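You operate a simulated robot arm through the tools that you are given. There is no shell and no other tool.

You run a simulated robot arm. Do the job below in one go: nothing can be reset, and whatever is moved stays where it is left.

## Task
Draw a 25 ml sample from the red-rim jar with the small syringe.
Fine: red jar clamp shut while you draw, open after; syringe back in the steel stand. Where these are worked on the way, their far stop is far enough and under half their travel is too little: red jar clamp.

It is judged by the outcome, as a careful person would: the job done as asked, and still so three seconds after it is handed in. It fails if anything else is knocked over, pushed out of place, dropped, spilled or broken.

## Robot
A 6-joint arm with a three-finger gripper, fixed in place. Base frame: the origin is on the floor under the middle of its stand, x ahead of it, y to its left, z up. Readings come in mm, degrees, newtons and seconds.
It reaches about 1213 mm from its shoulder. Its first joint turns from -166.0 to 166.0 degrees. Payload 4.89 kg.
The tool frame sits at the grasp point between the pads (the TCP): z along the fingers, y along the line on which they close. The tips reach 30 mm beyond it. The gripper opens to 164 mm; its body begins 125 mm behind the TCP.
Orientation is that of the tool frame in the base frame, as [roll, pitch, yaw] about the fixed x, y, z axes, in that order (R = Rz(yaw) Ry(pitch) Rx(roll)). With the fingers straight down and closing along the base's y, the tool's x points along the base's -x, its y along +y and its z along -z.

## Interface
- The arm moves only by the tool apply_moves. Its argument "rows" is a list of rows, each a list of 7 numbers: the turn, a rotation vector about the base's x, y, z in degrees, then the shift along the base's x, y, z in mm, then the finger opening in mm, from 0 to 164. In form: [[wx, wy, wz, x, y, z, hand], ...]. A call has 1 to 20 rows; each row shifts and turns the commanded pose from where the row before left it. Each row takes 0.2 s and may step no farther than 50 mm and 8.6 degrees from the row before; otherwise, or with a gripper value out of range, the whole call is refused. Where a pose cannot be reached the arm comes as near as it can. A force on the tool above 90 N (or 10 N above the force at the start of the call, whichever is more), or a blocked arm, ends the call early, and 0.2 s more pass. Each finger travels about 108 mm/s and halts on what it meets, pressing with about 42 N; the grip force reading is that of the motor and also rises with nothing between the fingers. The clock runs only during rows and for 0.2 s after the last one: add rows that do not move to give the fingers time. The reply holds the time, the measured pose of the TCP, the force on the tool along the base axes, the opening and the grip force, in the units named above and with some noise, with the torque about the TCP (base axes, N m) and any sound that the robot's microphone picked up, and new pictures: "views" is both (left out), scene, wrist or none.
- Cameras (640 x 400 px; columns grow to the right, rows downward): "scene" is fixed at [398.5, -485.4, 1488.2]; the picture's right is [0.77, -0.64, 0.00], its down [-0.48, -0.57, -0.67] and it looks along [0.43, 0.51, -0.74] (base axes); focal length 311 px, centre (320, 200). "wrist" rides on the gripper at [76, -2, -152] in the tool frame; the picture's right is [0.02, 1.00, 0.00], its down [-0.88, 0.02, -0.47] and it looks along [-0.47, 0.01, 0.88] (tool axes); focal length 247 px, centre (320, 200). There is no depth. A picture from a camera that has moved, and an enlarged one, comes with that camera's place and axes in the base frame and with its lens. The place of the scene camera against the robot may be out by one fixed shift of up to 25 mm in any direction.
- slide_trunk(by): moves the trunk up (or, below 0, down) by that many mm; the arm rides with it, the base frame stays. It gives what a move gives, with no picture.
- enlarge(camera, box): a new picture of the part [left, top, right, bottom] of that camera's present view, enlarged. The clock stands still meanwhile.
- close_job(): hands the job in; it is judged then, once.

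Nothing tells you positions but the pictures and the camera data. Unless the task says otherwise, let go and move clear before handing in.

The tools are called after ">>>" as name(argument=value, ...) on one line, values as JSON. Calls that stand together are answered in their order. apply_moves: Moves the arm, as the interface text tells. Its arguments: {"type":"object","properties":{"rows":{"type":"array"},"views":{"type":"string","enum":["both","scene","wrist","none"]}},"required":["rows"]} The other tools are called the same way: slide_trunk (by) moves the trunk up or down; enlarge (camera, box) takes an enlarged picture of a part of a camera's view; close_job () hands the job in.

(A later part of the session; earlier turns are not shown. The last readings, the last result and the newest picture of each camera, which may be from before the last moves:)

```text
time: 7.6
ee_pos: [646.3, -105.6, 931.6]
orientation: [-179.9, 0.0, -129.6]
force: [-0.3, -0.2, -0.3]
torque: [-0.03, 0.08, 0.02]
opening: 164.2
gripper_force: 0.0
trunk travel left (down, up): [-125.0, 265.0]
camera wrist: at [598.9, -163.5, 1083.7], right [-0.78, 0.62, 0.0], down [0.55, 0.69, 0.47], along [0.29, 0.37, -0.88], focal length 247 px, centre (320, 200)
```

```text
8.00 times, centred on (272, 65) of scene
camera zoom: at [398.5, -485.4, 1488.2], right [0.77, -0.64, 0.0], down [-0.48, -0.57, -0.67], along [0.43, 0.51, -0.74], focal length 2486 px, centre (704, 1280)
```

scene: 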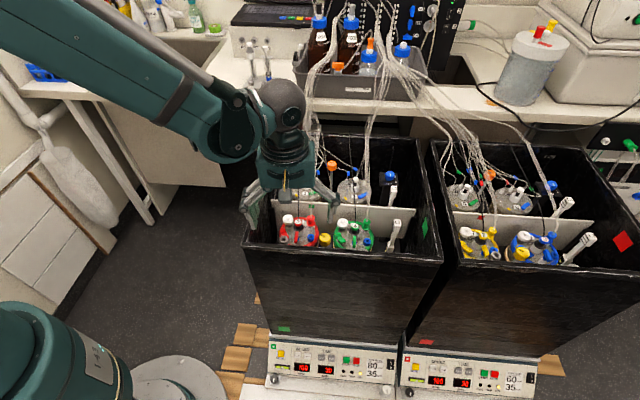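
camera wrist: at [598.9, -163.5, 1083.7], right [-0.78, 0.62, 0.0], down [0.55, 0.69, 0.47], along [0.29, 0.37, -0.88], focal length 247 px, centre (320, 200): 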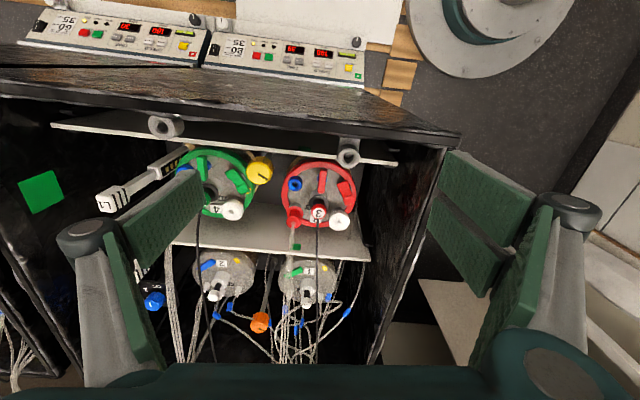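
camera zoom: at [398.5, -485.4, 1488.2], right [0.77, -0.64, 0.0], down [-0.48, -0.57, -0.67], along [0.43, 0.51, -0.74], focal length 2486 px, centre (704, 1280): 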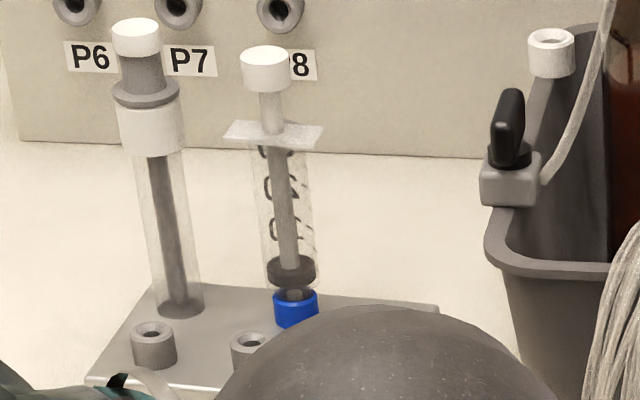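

>>> enlarge(camera="wrist", box=[335, 140, 455, 260])

>>> enlarge(camera="scene", box=[245, 190, 305, 250])

```text
3.33 times, centred on (395, 200) of wrist
camera zoom: at [598.9, -163.5, 1083.7], right [-0.78, 0.62, 0.0], down [0.55, 0.69, 0.47], along [0.29, 0.37, -0.88], focal length 823 px, centre (70, 200)
```

zoom: 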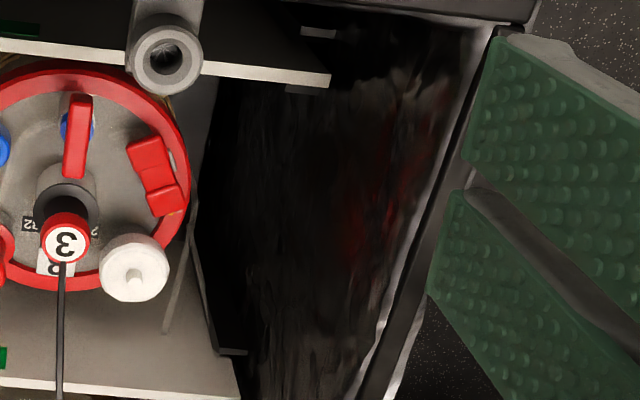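

```text
6.67 times, centred on (275, 220) of scene
camera zoom: at [398.5, -485.4, 1488.2], right [0.77, -0.64, 0.0], down [-0.48, -0.57, -0.67], along [0.43, 0.51, -0.74], focal length 2071 px, centre (620, 67)
```

zoom: 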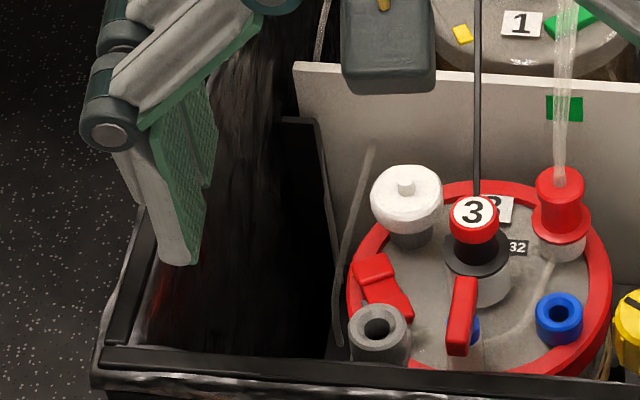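

The space between the red jar and the box's left wall is free, so I can press the rocker's raised front end with the single finger while the other two hang beside the jar. I'll close the hand to 35 mm and move above that spot, keeping high, to see where the tips lie.

>>> apply_moves(rows=[[0, 0, 0, 0, 25, 0, 120], [0, 0, 0, 0, 25, 0, 80], [0, 0, 0, 0, 25, 0, 35], [0, 0, 0, 2, 27, 0, 35], [0, 0, 0, 0, 0, 0, 35], [0, 0, 0, 0, 0, 0, 35]], views="both")

>>> enlarge(camera="wrist", box=[200, 110, 440, 260])

>>> enlarge(camera="scene", box=[220, 130, 340, 250])

```text
time: 9.0
ee_pos: [646.7, -0.6, 928.8]
orientation: [-180.0, 0.1, -129.5]
force: [0.0, 0.2, 0.4]
torque: [0.0, -0.01, -0.01]
opening: 34.9
gripper_force: 0.0
trunk travel left (down, up): [-125.0, 265.0]
camera wrist: at [598.5, -60.8, 1081.7], right [-0.78, 0.62, 0.0], down [0.55, 0.69, 0.47], along [0.29, 0.37, -0.88], focal length 247 px, centre (320, 200)
```

scene: 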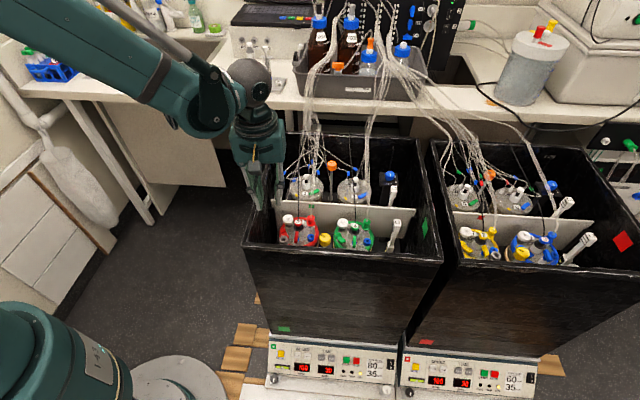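
wrist: 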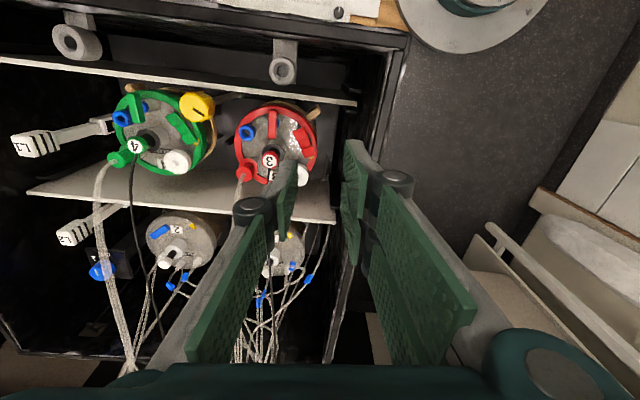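

```text
2.67 times, centred on (320, 185) of wrist
camera zoom: at [598.5, -60.8, 1081.7], right [-0.78, 0.62, 0.0], down [0.55, 0.69, 0.47], along [0.29, 0.37, -0.88], focal length 659 px, centre (320, 240)
```

zoom: 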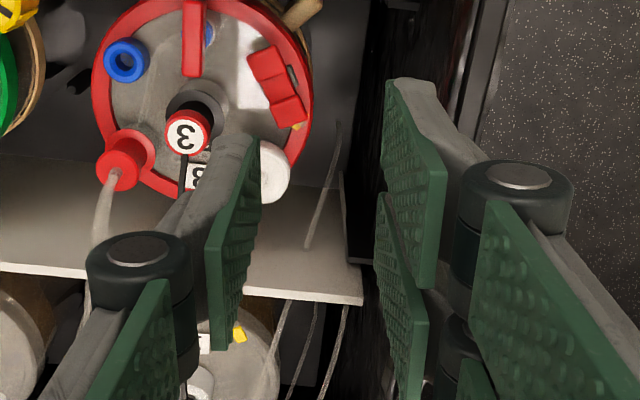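

```text
3.33 times, centred on (280, 190) of scene
camera zoom: at [398.5, -485.4, 1488.2], right [0.77, -0.64, 0.0], down [-0.48, -0.57, -0.67], along [0.43, 0.51, -0.74], focal length 1036 px, centre (453, 233)
```

zoom: 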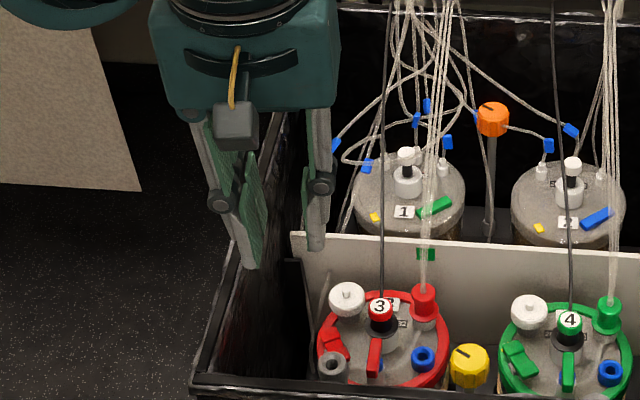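

At 35 mm opening the fingertips lie where the geometry predicts, and the knuckles bulge about 29 mm outward. I'll tilt the hand 12° so the single finger leads, then line its tip up over the rocker's raised front end at about (668, -18, 738) before descending.

>>> apply_moves(rows=[[3.82, 4.62, 0, 4.2, -3.6, 0, 25], [3.82, 4.62, 0, 4.1, -3.6, 0, 25], [0, 0, 0, 0, 0, -40, 25], [0, 0, 0, 0, 0, -40, 25], [0, 0, 0, 0, 0, -40, 25], [0, 0, 0, 0, 0, 0, 25]], views="both")

>>> enlarge(camera="wrist", box=[220, 90, 400, 210])

>>> enlarge(camera="scene", box=[245, 170, 345, 250])

```text
time: 10.4
ee_pos: [656.5, -10.5, 809.4]
orientation: [168.0, 0.0, -129.6]
force: [-0.6, 0.3, -0.1]
torque: [-0.01, -0.03, -0.02]
opening: 24.9
gripper_force: 0.1
trunk travel left (down, up): [-125.0, 265.0]
camera wrist: at [632.7, -90.2, 958.1], right [-0.77, 0.61, 0.21], down [0.62, 0.63, 0.47], along [0.15, 0.49, -0.86], focal length 247 px, centre (320, 200)
```

scene: 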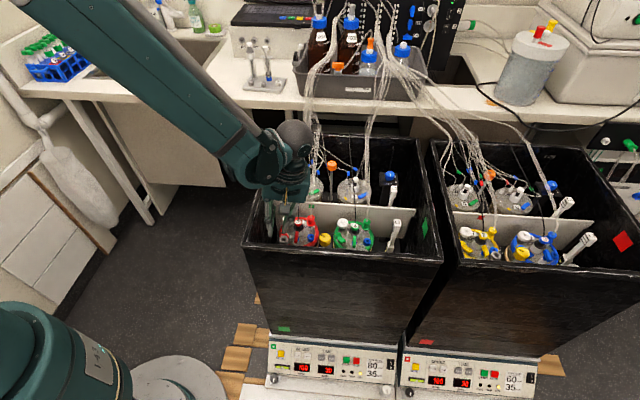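
wrist: 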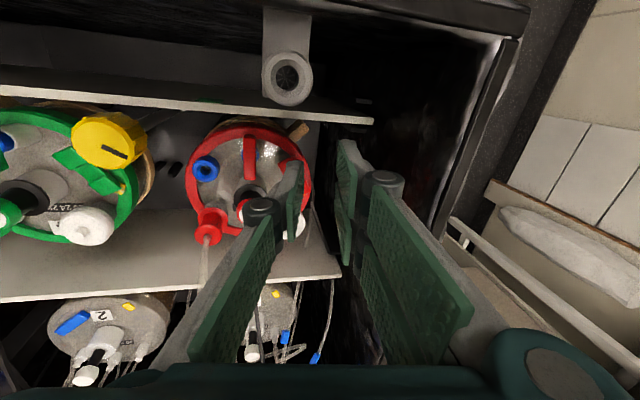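

```text
3.33 times, centred on (310, 150) of wrist
camera zoom: at [632.7, -90.2, 958.1], right [-0.77, 0.61, 0.21], down [0.62, 0.63, 0.47], along [0.15, 0.49, -0.86], focal length 823 px, centre (353, 367)
```

zoom: 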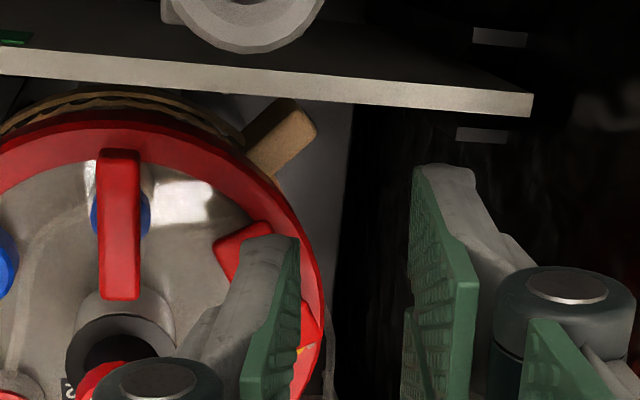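

```text
5.00 times, centred on (295, 210) of scene
camera zoom: at [398.5, -485.4, 1488.2], right [0.77, -0.64, 0.0], down [-0.48, -0.57, -0.67], along [0.43, 0.51, -0.74], focal length 1553 px, centre (445, 150)
```

zoom: 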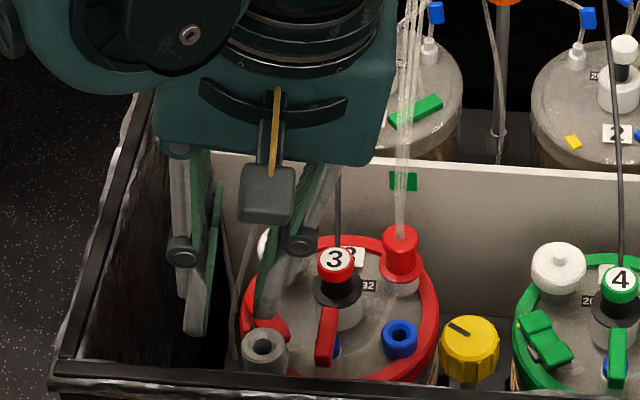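

The single fingertip is lined up over the rocker's front end, about 37 mm above it. I'll lower it to just above contact.

>>> apply_moves(rows=[[0, 0, 0, -1, 1, -14, 25], [0, 0, 0, 0, 0, -10, 25], [0, 0, 0, 0, 0, -4, 25], [0, 0, 0, 0, 0, 0, 25]], views="both")

>>> enlarge(camera="wrist", box=[220, 90, 400, 210])

>>> enlarge(camera="scene", box=[270, 200, 320, 250])

```text
time: 11.4
ee_pos: [655.0, -7.8, 780.7]
orientation: [168.0, -0.1, -129.7]
force: [-0.1, 0.5, -0.1]
torque: [0.01, -0.01, 0.02]
opening: 24.8
gripper_force: 0.0
trunk travel left (down, up): [-125.0, 265.0]
camera wrist: at [631.7, -87.2, 930.4], right [-0.77, 0.61, 0.21], down [0.62, 0.63, 0.47], along [0.15, 0.49, -0.86], focal length 247 px, centre (320, 200)
```

scene: 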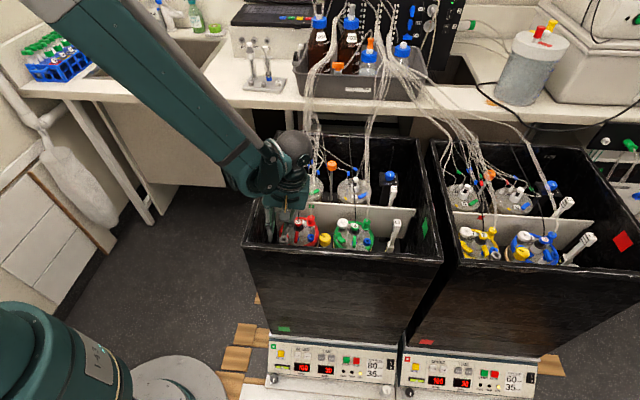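
wrist: 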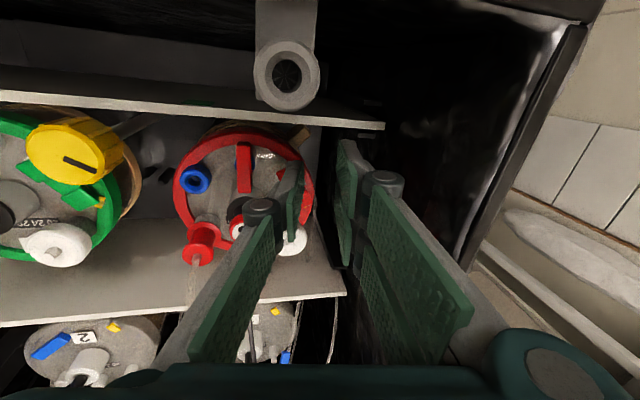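

```text
3.33 times, centred on (310, 150) of wrist
camera zoom: at [631.7, -87.2, 930.4], right [-0.77, 0.61, 0.21], down [0.62, 0.63, 0.47], along [0.15, 0.49, -0.86], focal length 823 px, centre (353, 367)
```

zoom: 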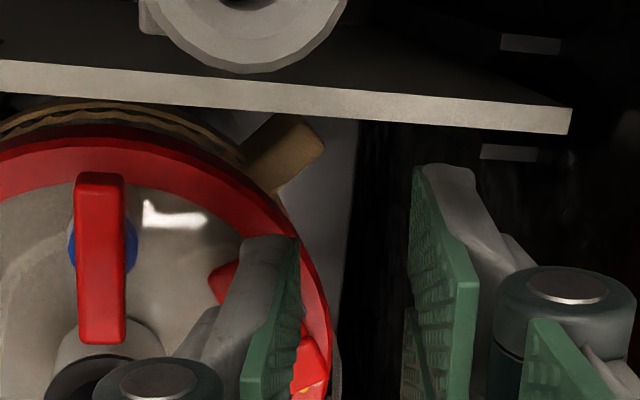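

```text
8.00 times, centred on (295, 225) of scene
camera zoom: at [398.5, -485.4, 1488.2], right [0.77, -0.64, 0.0], down [-0.48, -0.57, -0.67], along [0.43, 0.51, -0.74], focal length 2486 px, centre (520, 0)
```

zoom: 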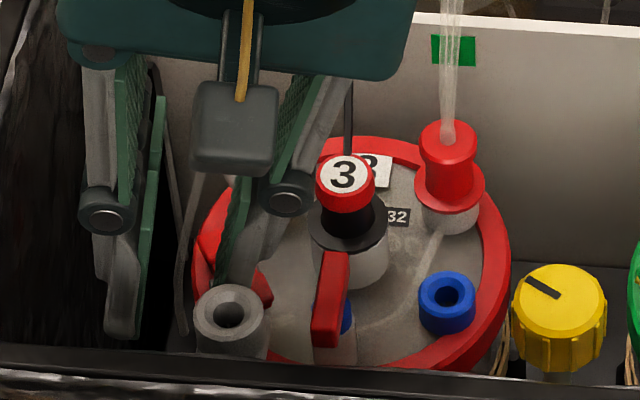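

The fingertip is over the front end of the rocker with about 6–10 mm to go. I'll press down in small steps and watch the force.

>>> apply_moves(rows=[[0, 0, 0, 0, 0, -3, 25], [0, 0, 0, 0, 0, -3, 25]], views="none")

>>> apply_moves(rows=[[0, 0, 0, 0, 0, -2, 25], [0, 0, 0, 0, 0, -1, 25]], views="none")

```text
time: 12.0
ee_pos: [654.1, -8.0, 775.0]
orientation: [167.9, 0.0, -129.7]
force: [0.0, -0.3, 0.4]
torque: [-0.01, -0.02, 0.04]
opening: 24.9
gripper_force: 0.0
trunk travel left (down, up): [-125.0, 265.0]
```

```text
time: 12.6
ee_pos: [655.0, -6.3, 771.8]
orientation: [168.0, 0.0, -129.6]
force: [1.2, -0.2, -0.7]
torque: [-0.01, 0.0, -0.02]
opening: 24.9
gripper_force: 0.1
trunk travel left (down, up): [-125.0, 265.0]
```

No contact yet at a tip height of about 737. I'll continue down.

>>> apply_moves(rows=[[0, 0, 0, 0, 0, -2, 25], [0, 0, 0, 0, 0, 0, 25]], views="none")

>>> apply_moves(rows=[[0, 0, 0, 0, 0, -2, 25], [0, 0, 0, 0, 0, 0, 25]], views="both")

>>> enlarge(camera="wrist", box=[240, 110, 360, 210])

>>> enlarge(camera="scene", box=[275, 215, 315, 250])

```text
time: 13.2
ee_pos: [653.6, -7.2, 769.1]
orientation: [168.0, -0.1, -129.6]
force: [-0.4, -0.5, 2.0]
torque: [-0.03, 0.03, 0.0]
opening: 24.9
gripper_force: 0.0
trunk travel left (down, up): [-125.0, 265.0]
```

```text
time: 13.8
ee_pos: [654.7, -8.0, 767.9]
orientation: [167.9, 0.1, -129.5]
force: [-0.1, 0.1, 0.3]
torque: [0.01, -0.04, 0.0]
opening: 24.7
gripper_force: 0.1
trunk travel left (down, up): [-125.0, 265.0]
camera wrist: at [631.0, -87.1, 917.7], right [-0.77, 0.61, 0.21], down [0.62, 0.63, 0.47], along [0.15, 0.49, -0.86], focal length 247 px, centre (320, 200)
```

scene: 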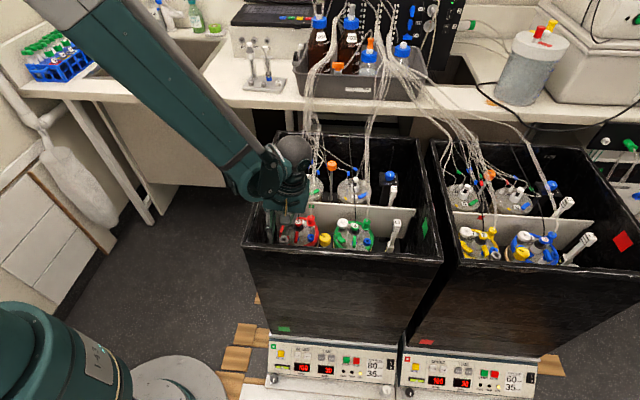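
wrist: 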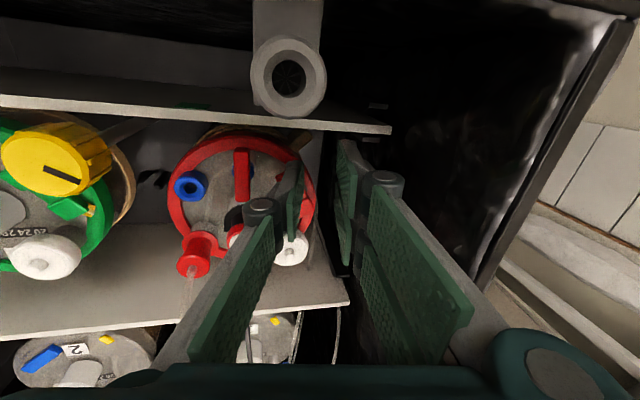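

```text
4.00 times, centred on (300, 160) of wrist
camera zoom: at [631.0, -87.1, 917.7], right [-0.77, 0.61, 0.21], down [0.62, 0.63, 0.47], along [0.15, 0.49, -0.86], focal length 988 px, centre (400, 360)
```

zoom: 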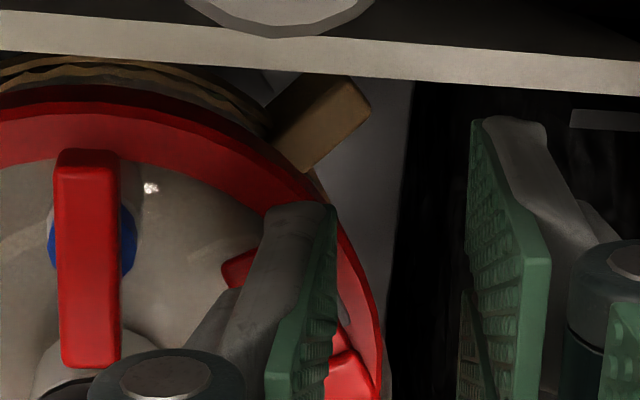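

```text
11.43 times, centred on (295, 232) of scene
camera zoom: at [398.5, -485.4, 1488.2], right [0.77, -0.64, 0.0], down [-0.48, -0.57, -0.67], along [0.43, 0.51, -0.74], focal length 3551 px, centre (606, -171)
```

zoom: 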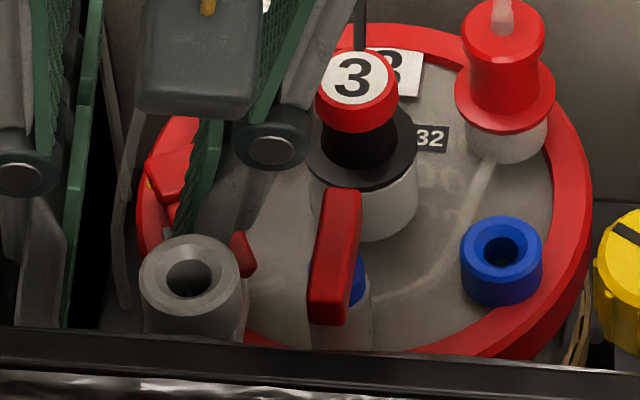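

>>> apply_moves(rows=[[0, 0, 0, 0, 0, -2, 25], [0, 0, 0, 0, 0, 0, 25]], views="none")

>>> apply_moves(rows=[[0, 0, 0, 0, 0, -2, 25], [0, 0, 0, 0, 0, 0, 25]], views="none")

>>> enlarge(camera="scene", box=[275, 215, 315, 250])

```text
time: 14.4
ee_pos: [654.9, -7.6, 767.1]
orientation: [168.1, -0.1, -129.6]
force: [-0.4, -3.5, 7.3]
torque: [-0.13, -0.12, -0.08]
opening: 24.5
gripper_force: 0.0
trunk travel left (down, up): [-125.0, 265.0]
```

```text
time: 15.0
ee_pos: [655.3, -6.5, 765.7]
orientation: [168.0, 0.0, -129.7]
force: [1.2, -4.8, 14.8]
torque: [-0.07, -0.33, -0.08]
opening: 26.2
gripper_force: 0.0
trunk travel left (down, up): [-125.0, 265.0]
```

```text
11.43 times, centred on (295, 232) of scene
camera zoom: at [398.5, -485.4, 1488.2], right [0.77, -0.64, 0.0], down [-0.48, -0.57, -0.67], along [0.43, 0.51, -0.74], focal length 3551 px, centre (606, -171)
```

zoom: 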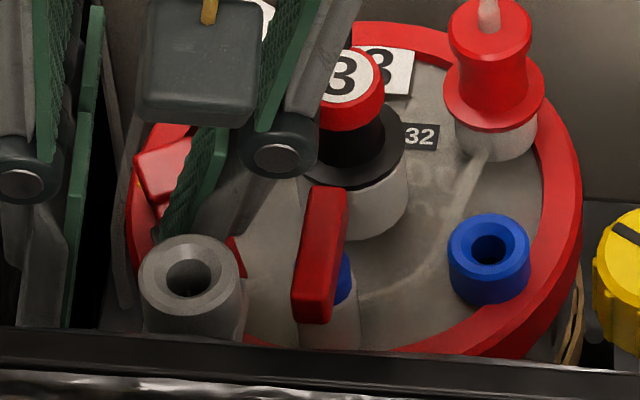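

The jar itself shifted slightly left in the picture under about 15 N, so I'm backing off now. I need to check whether the rocker moved and whether the jar returns to its place.

>>> apply_moves(rows=[[0, 0, 0, 0, 0, 4, 25], [0, 0, 0, 0, 0, 6, 25], [0, 0, 0, 0, 0, 20, 25], [0, 0, 0, 0, 0, 40, 25], [0, 0, 0, 0, 0, 40, 25]], views="both")

>>> enlarge(camera="scene", box=[275, 215, 315, 250])

>>> enlarge(camera="wrist", box=[170, 90, 330, 210])

```text
time: 16.2
ee_pos: [654.9, -7.6, 872.6]
orientation: [168.0, 0.0, -129.6]
force: [1.1, -0.1, 0.0]
torque: [0.02, 0.23, 0.04]
opening: 24.9
gripper_force: 0.1
trunk travel left (down, up): [-125.0, 265.0]
camera wrist: at [631.7, -86.8, 1022.7], right [-0.77, 0.61, 0.21], down [0.62, 0.63, 0.47], along [0.15, 0.49, -0.86], focal length 247 px, centre (320, 200)
```

scene: 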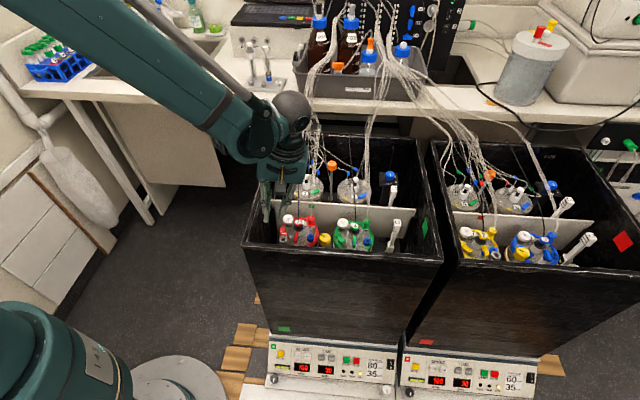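
wrist: 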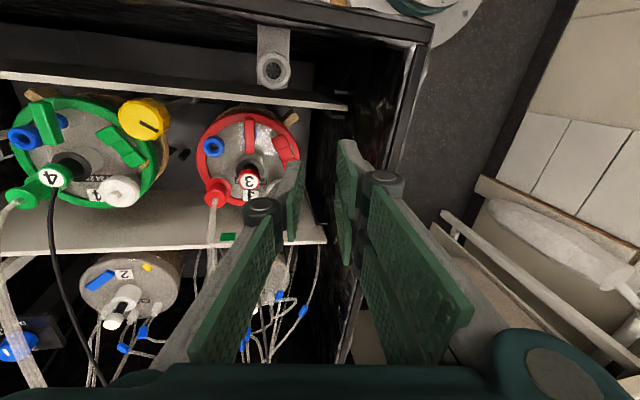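

```text
11.43 times, centred on (295, 232) of scene
camera zoom: at [398.5, -485.4, 1488.2], right [0.77, -0.64, 0.0], down [-0.48, -0.57, -0.67], along [0.43, 0.51, -0.74], focal length 3551 px, centre (606, -171)
```

zoom: 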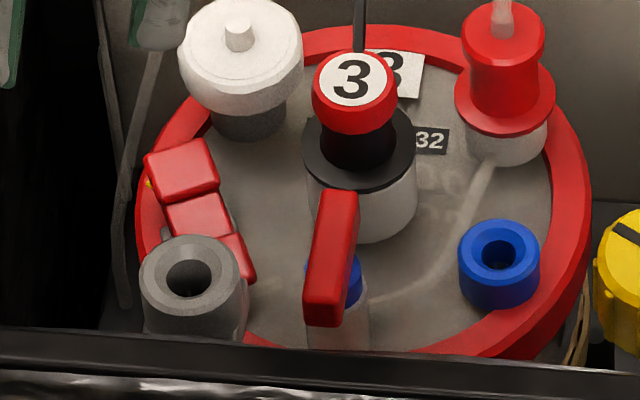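

```text
3.33 times, centred on (250, 150) of wrist
camera zoom: at [631.7, -86.8, 1022.7], right [-0.77, 0.61, 0.21], down [0.62, 0.63, 0.47], along [0.15, 0.49, -0.86], focal length 823 px, centre (553, 367)
```

zoom: 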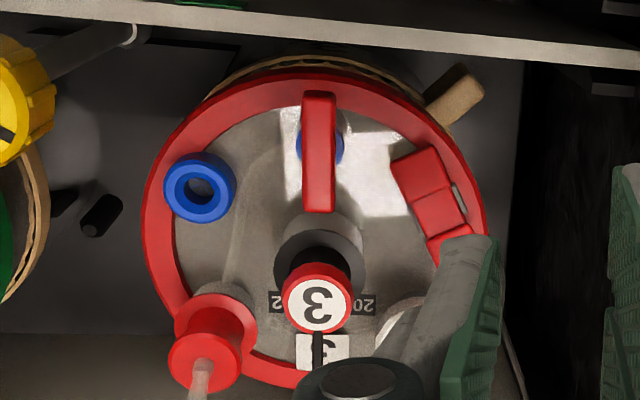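

The jar settled back to where it was. The rocker appears to have tipped, with its back end higher and its front end lower. I'll return to the earlier viewpoint and compare.

>>> apply_moves(rows=[[-3.82, -4.62, 0, 0, 0, 30, 25], [-3.82, -4.62, 0, 0, -10, 28, 25], [0, 0, 0, -2, -30, 0, 80], [0, 0, 0, -2, -30, 0, 120], [0, 0, 0, -3, -28, 0, 164], [0, 0, 0, -2, 0, 0, 164], [0, 0, 0, 0, 0, 0, 164]], views="wrist")

>>> enlarge(camera="wrist", box=[312, 160, 362, 210])

>>> enlarge(camera="scene", box=[282, 224, 296, 242])

```text
time: 17.8
ee_pos: [646.9, -105.1, 931.6]
orientation: [179.9, 0.1, -129.6]
force: [-0.2, 0.4, -0.3]
torque: [0.03, 0.01, 0.0]
opening: 163.9
gripper_force: 0.0
trunk travel left (down, up): [-125.0, 265.0]
camera wrist: at [597.9, -164.5, 1084.8], right [-0.78, 0.62, 0.0], down [0.55, 0.69, 0.47], along [0.29, 0.37, -0.88], focal length 247 px, centre (320, 200)
```

wrist: 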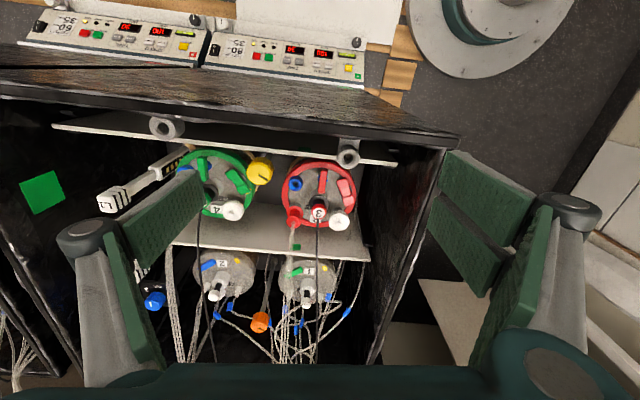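

```text
8.00 times, centred on (337, 185) of wrist
camera zoom: at [597.9, -164.5, 1084.8], right [-0.78, 0.62, 0.0], down [0.55, 0.69, 0.47], along [0.29, 0.37, -0.88], focal length 1976 px, centre (184, 320)
```

zoom: 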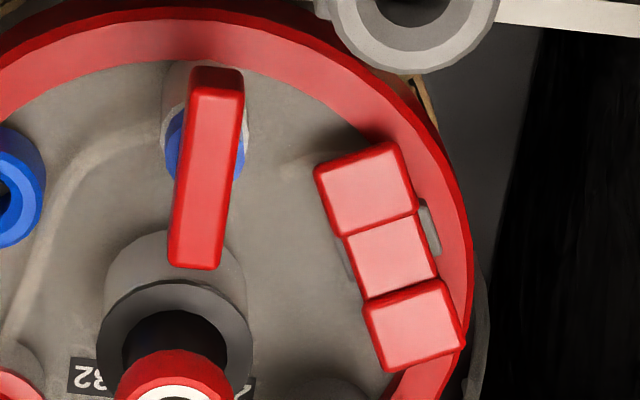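

```text
16.00 times, centred on (289, 233) of scene
camera zoom: at [398.5, -485.4, 1488.2], right [0.77, -0.64, 0.0], down [-0.48, -0.57, -0.67], along [0.43, 0.51, -0.74], focal length 4971 px, centre (816, -328)
```

zoom: 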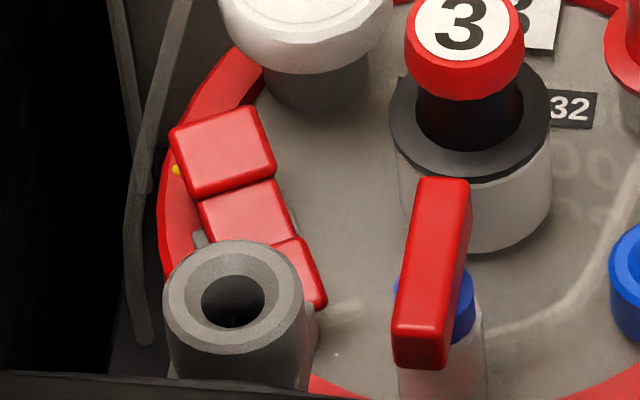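

Comparing the two views, the red rocker has toggled: its front end over the tube is now down and its back end up, so I take the clamp as shut. Next I'll raise the hand and go round to the steel stand to look closely at the small syringe and its scale.

>>> apply_moves(rows=[[0, 0, 0, 0, 0, 47, 164], [0, 0, 0, 0, 0, 48, 164], [0, 0, 0, 0, 0, 48, 164], [0, 0, 0, 0, 0, 48, 164], [0, 0, 0, 0, 0, 48, 164], [0, 0, 0, 7, 48, 0, 164], [0, 0, 0, 7, 48, 0, 164], [0, 0, 0, 7, 48, 0, 164], [0, 0, 0, 7, 48, 0, 164], [0, 0, 0, 7, 48, 0, 164], [0, 0, 0, 7, 48, 0, 164], [0, 0, 0, 7, 48, 0, 164], [0, 0, 0, 7, 48, 0, 164], [0, 0, 0, 36, 27, 0, 164], [0, 0, 0, 36, 27, 0, 164], [0, 0, 0, 36, 27, 0, 164], [0, 0, 0, 36, 27, 0, 164], [0, 0, 0, 36, 27, 0, 164], [0, 0, 0, 36, 27, 0, 164]], views="both")

>>> enlarge(camera="wrist", box=[240, 120, 400, 240])

```text
time: 21.8
ee_pos: [919.3, 438.3, 1173.3]
orientation: [-180.0, 0.0, -129.5]
force: [-1.7, -1.5, 2.8]
torque: [0.16, -0.26, 0.0]
opening: 164.2
gripper_force: 0.1
trunk travel left (down, up): [-125.0, 265.0]
camera wrist: at [871.2, 380.5, 1325.3], right [-0.78, 0.62, 0.0], down [0.55, 0.69, 0.47], along [0.29, 0.37, -0.88], focal length 247 px, centre (320, 200)
```

scene: 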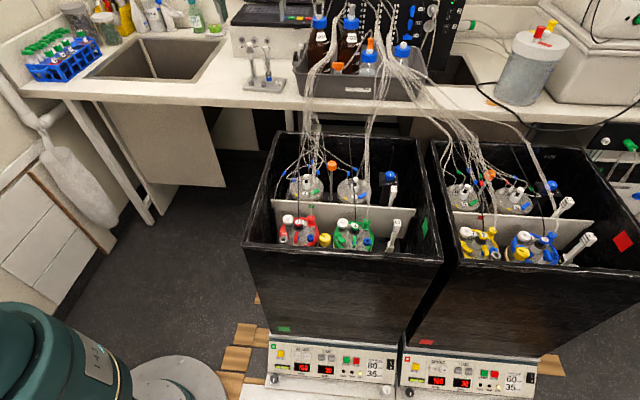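
wrist: 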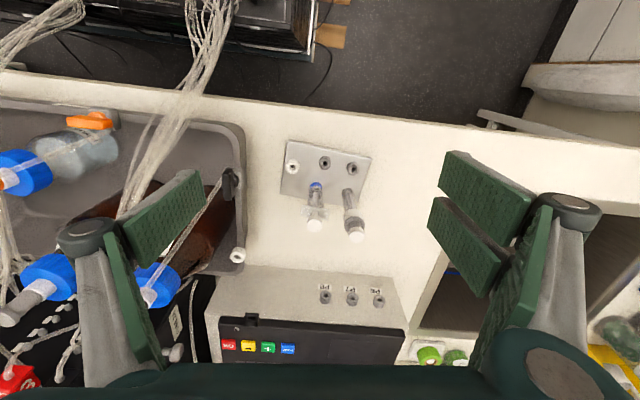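

```text
3.33 times, centred on (320, 180) of wrist
camera zoom: at [871.2, 380.5, 1325.3], right [-0.78, 0.62, 0.0], down [0.55, 0.69, 0.47], along [0.29, 0.37, -0.88], focal length 823 px, centre (320, 267)
```

zoom: 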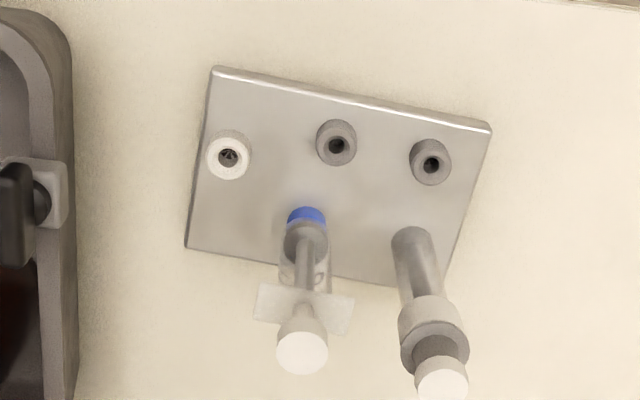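

>>> enlarge(camera="wrist", box=[298, 178, 334, 238])

>>> enlarge(camera="scene", box=[264, 58, 274, 80])

>>> enlarge(camera="scene", box=[262, 40, 278, 62])

```text
6.67 times, centred on (316, 208) of wrist
camera zoom: at [871.2, 380.5, 1325.3], right [-0.78, 0.62, 0.0], down [0.55, 0.69, 0.47], along [0.29, 0.37, -0.88], focal length 1646 px, centre (347, 147)
```

zoom: 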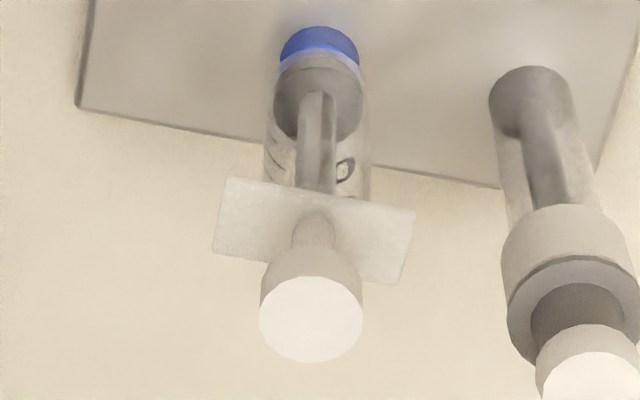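

```text
16.00 times, centred on (269, 69) of scene
camera zoom: at [398.5, -485.4, 1488.2], right [0.77, -0.64, 0.0], down [-0.48, -0.57, -0.67], along [0.43, 0.51, -0.74], focal length 4971 px, centre (1136, 2296)
```

zoom: 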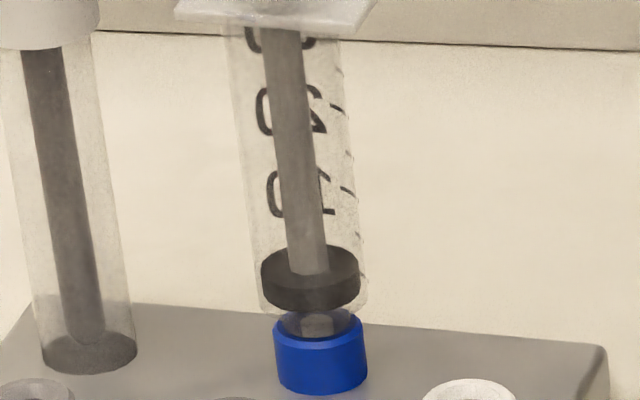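

```text
16.00 times, centred on (270, 51) of scene
camera zoom: at [398.5, -485.4, 1488.2], right [0.77, -0.64, 0.0], down [-0.48, -0.57, -0.67], along [0.43, 0.51, -0.74], focal length 4971 px, centre (1120, 2584)
```

zoom: 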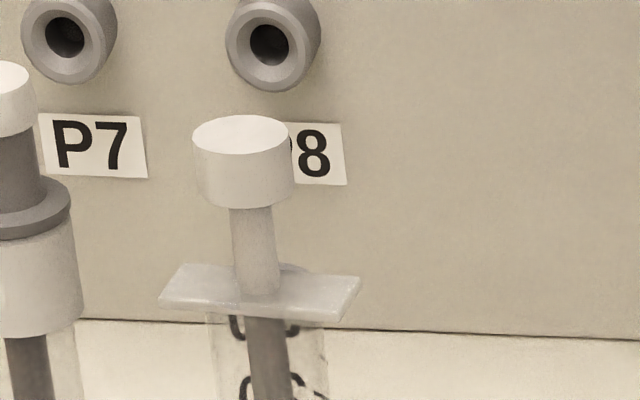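

From the scale (10/20/30 marks seen through the barrel) I estimate about 19.4 mm of plunger travel per 10 ml, so 25 ml is about 48.5 mm. The syringe axis is at about (997, 529), with its flange near z 1004 and knob top near z 1037. I'll turn the hand so it closes across the flange's narrow side and move above the syringe.

>>> apply_moves(rows=[[0, 0, 8.15, 7.8, 9.1, 0, 120], [0, 0, 8.15, 7.8, 9.1, 0, 90], [0, 0, 8.15, 7.8, 9.1, 0, 70], [0, 0, 8.15, 7.8, 9.1, 0, 70], [0, 0, 8.15, 7.8, 9.1, 0, 70], [0, 0, 8.15, 7.8, 9.1, 0, 70], [0, 0, 8.15, 7.8, 9.1, 0, 70], [0, 0, 8.15, 7.8, 9.1, 0, 70], [0, 0, 8.15, 7.8, 9.1, 0, 70], [0, 0, 8.15, 7.5, 8.8, 0, 70], [0, 0, 0, 0, 0, 0, 70]], views="both")

>>> enlarge(camera="wrist", box=[220, 80, 420, 280])

```text
time: 24.2
ee_pos: [995.7, 532.0, 1171.1]
orientation: [-179.9, 0.0, -48.0]
force: [0.6, 0.5, 0.5]
torque: [0.0, -0.02, -0.02]
opening: 70.1
gripper_force: 0.1
trunk travel left (down, up): [-125.0, 265.0]
camera wrist: at [1047.5, 477.1, 1324.7], right [-0.73, -0.69, 0.0], down [-0.6, 0.64, 0.47], along [-0.32, 0.34, -0.88], focal length 247 px, centre (320, 200)
```

scene: 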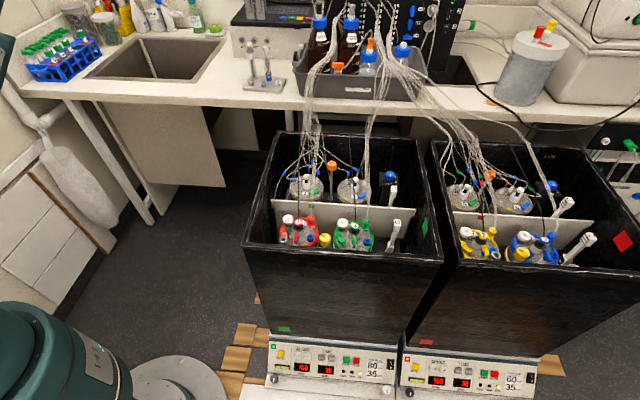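
wrist: 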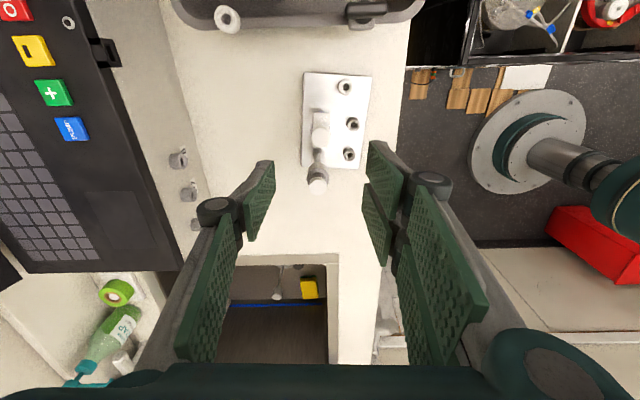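

```text
2.00 times, centred on (320, 180) of wrist
camera zoom: at [1047.5, 477.1, 1324.7], right [-0.73, -0.69, 0.0], down [-0.6, 0.64, 0.47], along [-0.32, 0.34, -0.88], focal length 494 px, centre (320, 240)
```

zoom: 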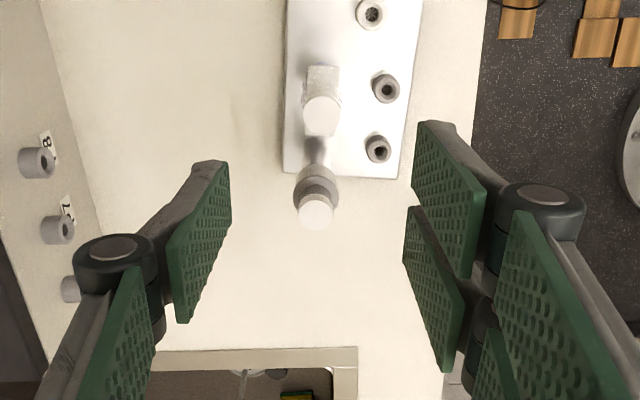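

The hand turned fully and is nearly above the syringe, whose axis now measures (998.5, 528.5). I'll correct a few millimetres and descend partway, then check the alignment.

>>> apply_moves(rows=[[0, 0, 0, 3, -3, -20, 70], [0, 0, 0, 0, 0, -40, 70], [0, 0, 0, 0, 0, -30, 70], [0, 0, 0, 0, 0, -20, 70], [0, 0, 0, 0, 0, 0, 70], [0, 0, 0, 0, 0, 0, 70]], views="both")

>>> enlarge(camera="wrist", box=[220, 80, 420, 280])

>>> enlarge(camera="scene", box=[225, 0, 325, 100])

```text
time: 25.6
ee_pos: [997.1, 527.7, 1060.6]
orientation: [-180.0, 0.0, -48.1]
force: [0.7, -0.2, -0.2]
torque: [-0.03, 0.01, 0.0]
opening: 70.1
gripper_force: 0.1
trunk travel left (down, up): [-125.0, 265.0]
camera wrist: at [1050.1, 472.8, 1214.0], right [-0.73, -0.68, 0.0], down [-0.6, 0.64, 0.47], along [-0.32, 0.34, -0.88], focal length 247 px, centre (320, 200)
```

scene: 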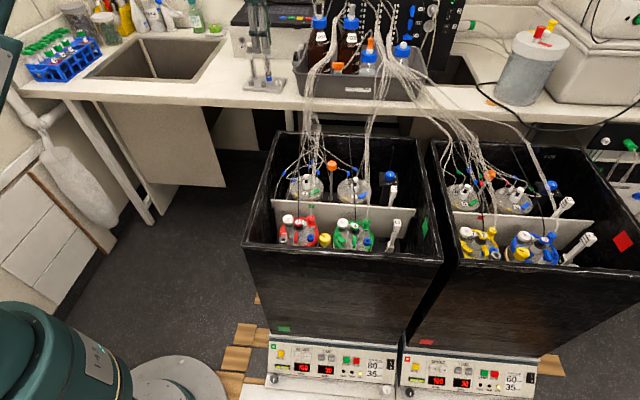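
wrist: 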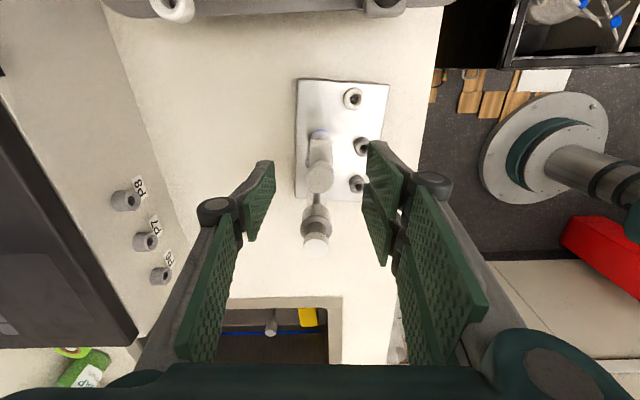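

```text
2.00 times, centred on (320, 180) of wrist
camera zoom: at [1050.1, 472.8, 1214.0], right [-0.73, -0.68, 0.0], down [-0.6, 0.64, 0.47], along [-0.32, 0.34, -0.88], focal length 494 px, centre (320, 240)
```

zoom: 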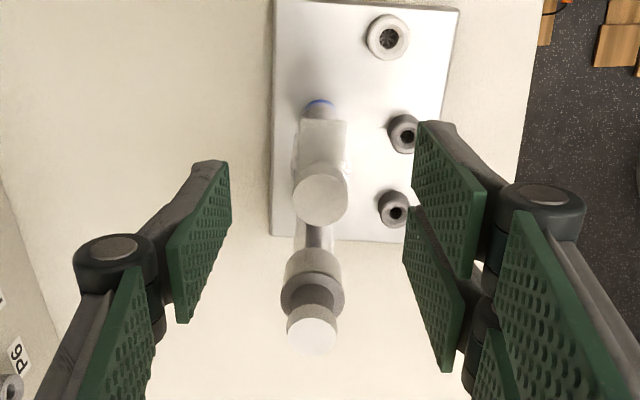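

```text
4.00 times, centred on (275, 50) of scene
camera zoom: at [398.5, -485.4, 1488.2], right [0.77, -0.64, 0.0], down [-0.48, -0.57, -0.67], along [0.43, 0.51, -0.74], focal length 1243 px, centre (500, 800)
```

zoom: 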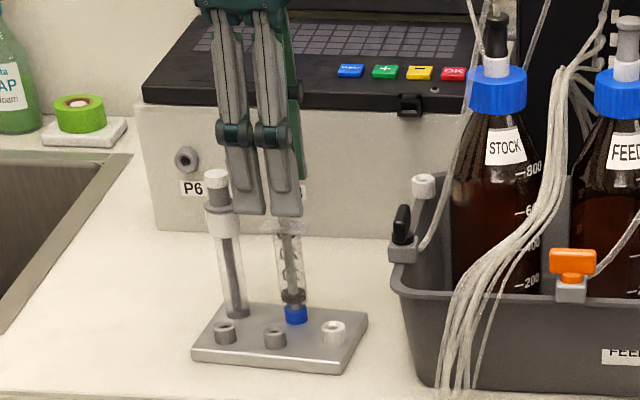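

The syringe sits centred between the fingers. I'll lower the hand so the pads meet the upper barrel just under the flange, then look again before closing.

>>> apply_moves(rows=[[0, 0, 0, 0, -0.5, -30, 70], [0, 0, 0, 0, 0, -25, 70], [0, 0, 0, 0, 0, -16, 60], [0, 0, 0, 0, 0, 0, 50], [0, 0, 0, 0, 0, 0, 44], [0, 0, 0, 0, 0, 0, 44]], views="both")

>>> enlarge(camera="wrist", box=[220, 80, 420, 280])

>>> enlarge(camera="scene", box=[235, 20, 305, 95])

```text
time: 27.0
ee_pos: [999.9, 526.2, 989.3]
orientation: [-180.0, 0.0, -48.1]
force: [0.2, 0.2, -0.3]
torque: [-0.01, 0.02, 0.06]
opening: 44.0
gripper_force: 0.0
trunk travel left (down, up): [-125.0, 265.0]
camera wrist: at [1051.1, 472.1, 1143.2], right [-0.73, -0.68, 0.0], down [-0.6, 0.64, 0.47], along [-0.32, 0.34, -0.88], focal length 247 px, centre (320, 200)
```

scene: 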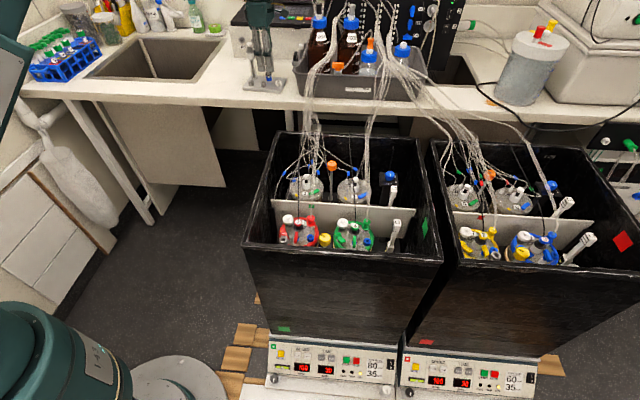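
wrist: 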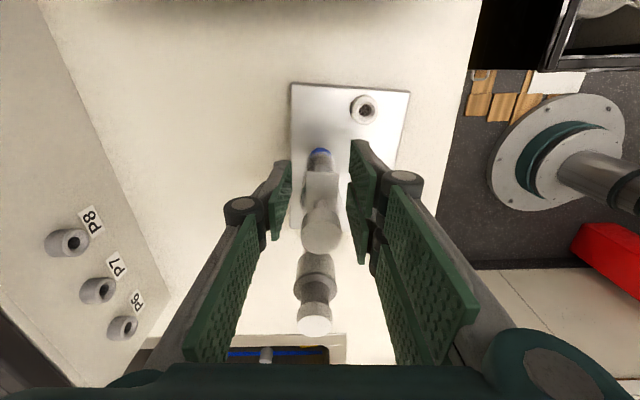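

```text
2.00 times, centred on (320, 180) of wrist
camera zoom: at [1051.1, 472.1, 1143.2], right [-0.73, -0.68, 0.0], down [-0.6, 0.64, 0.47], along [-0.32, 0.34, -0.88], focal length 494 px, centre (320, 240)
```

zoom: 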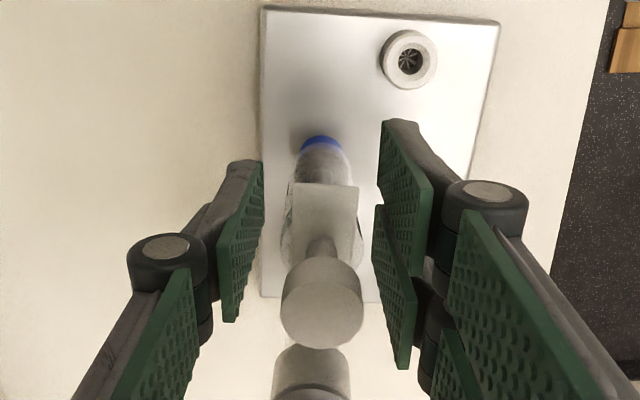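

```text
5.33 times, centred on (270, 58) of scene
camera zoom: at [398.5, -485.4, 1488.2], right [0.77, -0.64, 0.0], down [-0.48, -0.57, -0.67], along [0.43, 0.51, -0.74], focal length 1657 px, centre (587, 960)
```

zoom: 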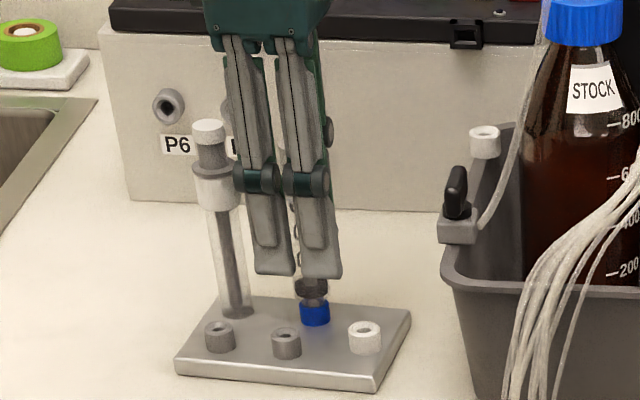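

The barrel is centred between the pads with the flange just above the grasp point. I'll close on the barrel.

>>> apply_moves(rows=[[0, 0, 0, 0, 0, 0, 34], [0, 0, 0, 0, 0, 0, 26], [0, 0, 0, 0, 0, 0, 18], [0, 0, 0, 0, 0, 0, 12], [0, 0, 0, 0, 0, 0, 12]], views="both")

>>> enlarge(camera="wrist", box=[220, 80, 420, 280])

>>> enlarge(camera="scene", box=[235, 20, 305, 95])

```text
time: 28.2
ee_pos: [998.7, 527.0, 990.3]
orientation: [180.0, 0.0, -48.0]
force: [-3.7, -1.9, -0.7]
torque: [-0.1, 0.07, 0.03]
opening: 24.5
gripper_force: 25.8
trunk travel left (down, up): [-125.0, 265.0]
camera wrist: at [1051.1, 472.1, 1143.2], right [-0.73, -0.68, 0.0], down [-0.6, 0.64, 0.47], along [-0.32, 0.34, -0.88], focal length 247 px, centre (320, 200)
```

scene: 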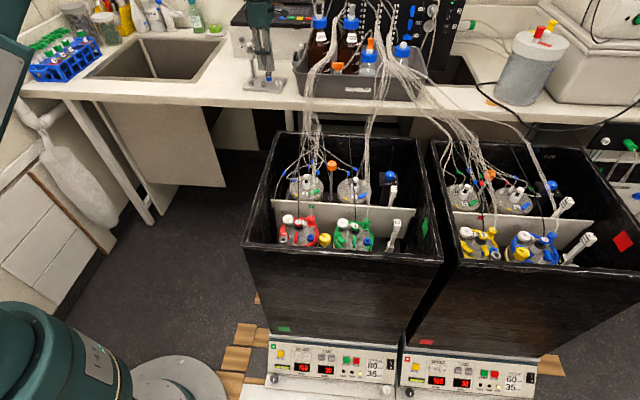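
wrist: 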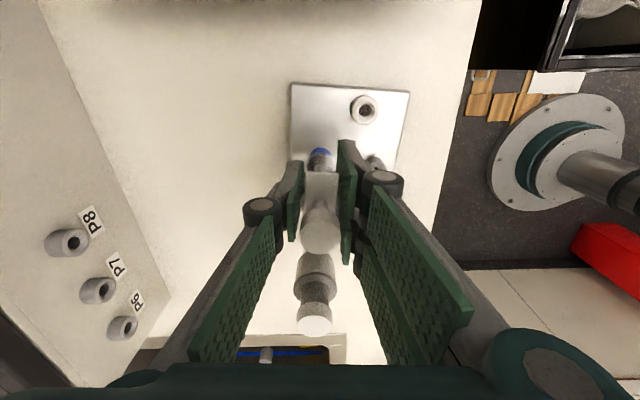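

```text
2.00 times, centred on (320, 180) of wrist
camera zoom: at [1051.1, 472.1, 1143.2], right [-0.73, -0.68, 0.0], down [-0.6, 0.64, 0.47], along [-0.32, 0.34, -0.88], focal length 494 px, centre (320, 240)
```

zoom: 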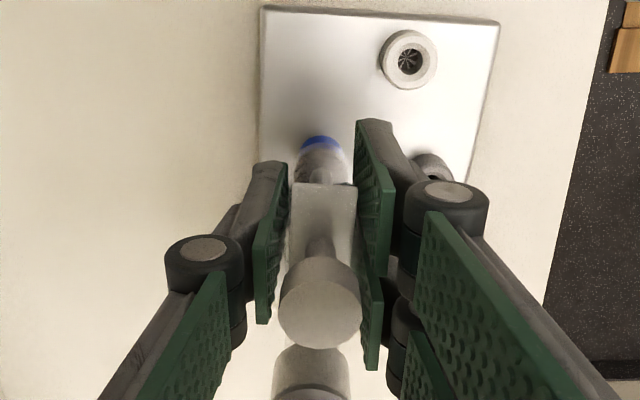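

```text
5.33 times, centred on (270, 58) of scene
camera zoom: at [398.5, -485.4, 1488.2], right [0.77, -0.64, 0.0], down [-0.48, -0.57, -0.67], along [0.43, 0.51, -0.74], focal length 1657 px, centre (587, 960)
```

zoom: 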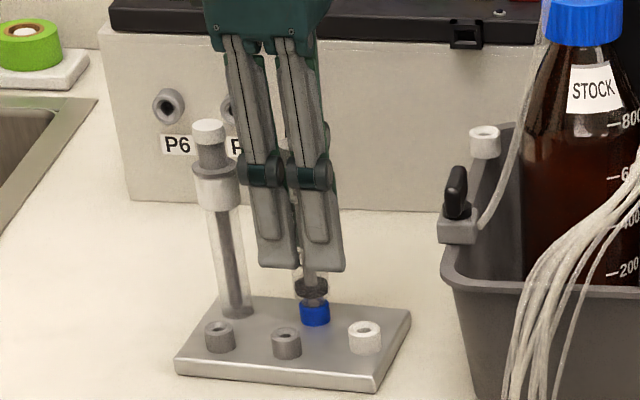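

The barrel is gripped at 24.5 mm with no movement of the stand. I'll lift slowly straight up.

>>> apply_moves(rows=[[0, 0, 0, 0, 0, 3, 12], [0, 0, 0, 0, 0, 4, 12], [0, 0, 0, 0, 0, 5, 12]], views="none")

>>> enlarge(camera="scene", box=[235, 20, 305, 95])

```text
time: 29.0
ee_pos: [998.2, 527.9, 1002.5]
orientation: [-180.0, -0.1, -48.0]
force: [-0.2, -0.2, -1.1]
torque: [-0.02, -0.02, 0.0]
opening: 24.7
gripper_force: 26.0
trunk travel left (down, up): [-125.0, 265.0]
```

```text
5.33 times, centred on (270, 58) of scene
camera zoom: at [398.5, -485.4, 1488.2], right [0.77, -0.64, 0.0], down [-0.48, -0.57, -0.67], along [0.43, 0.51, -0.74], focal length 1657 px, centre (587, 960)
```

zoom: 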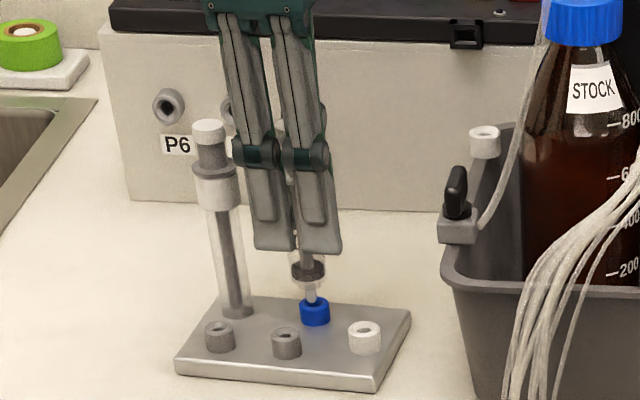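

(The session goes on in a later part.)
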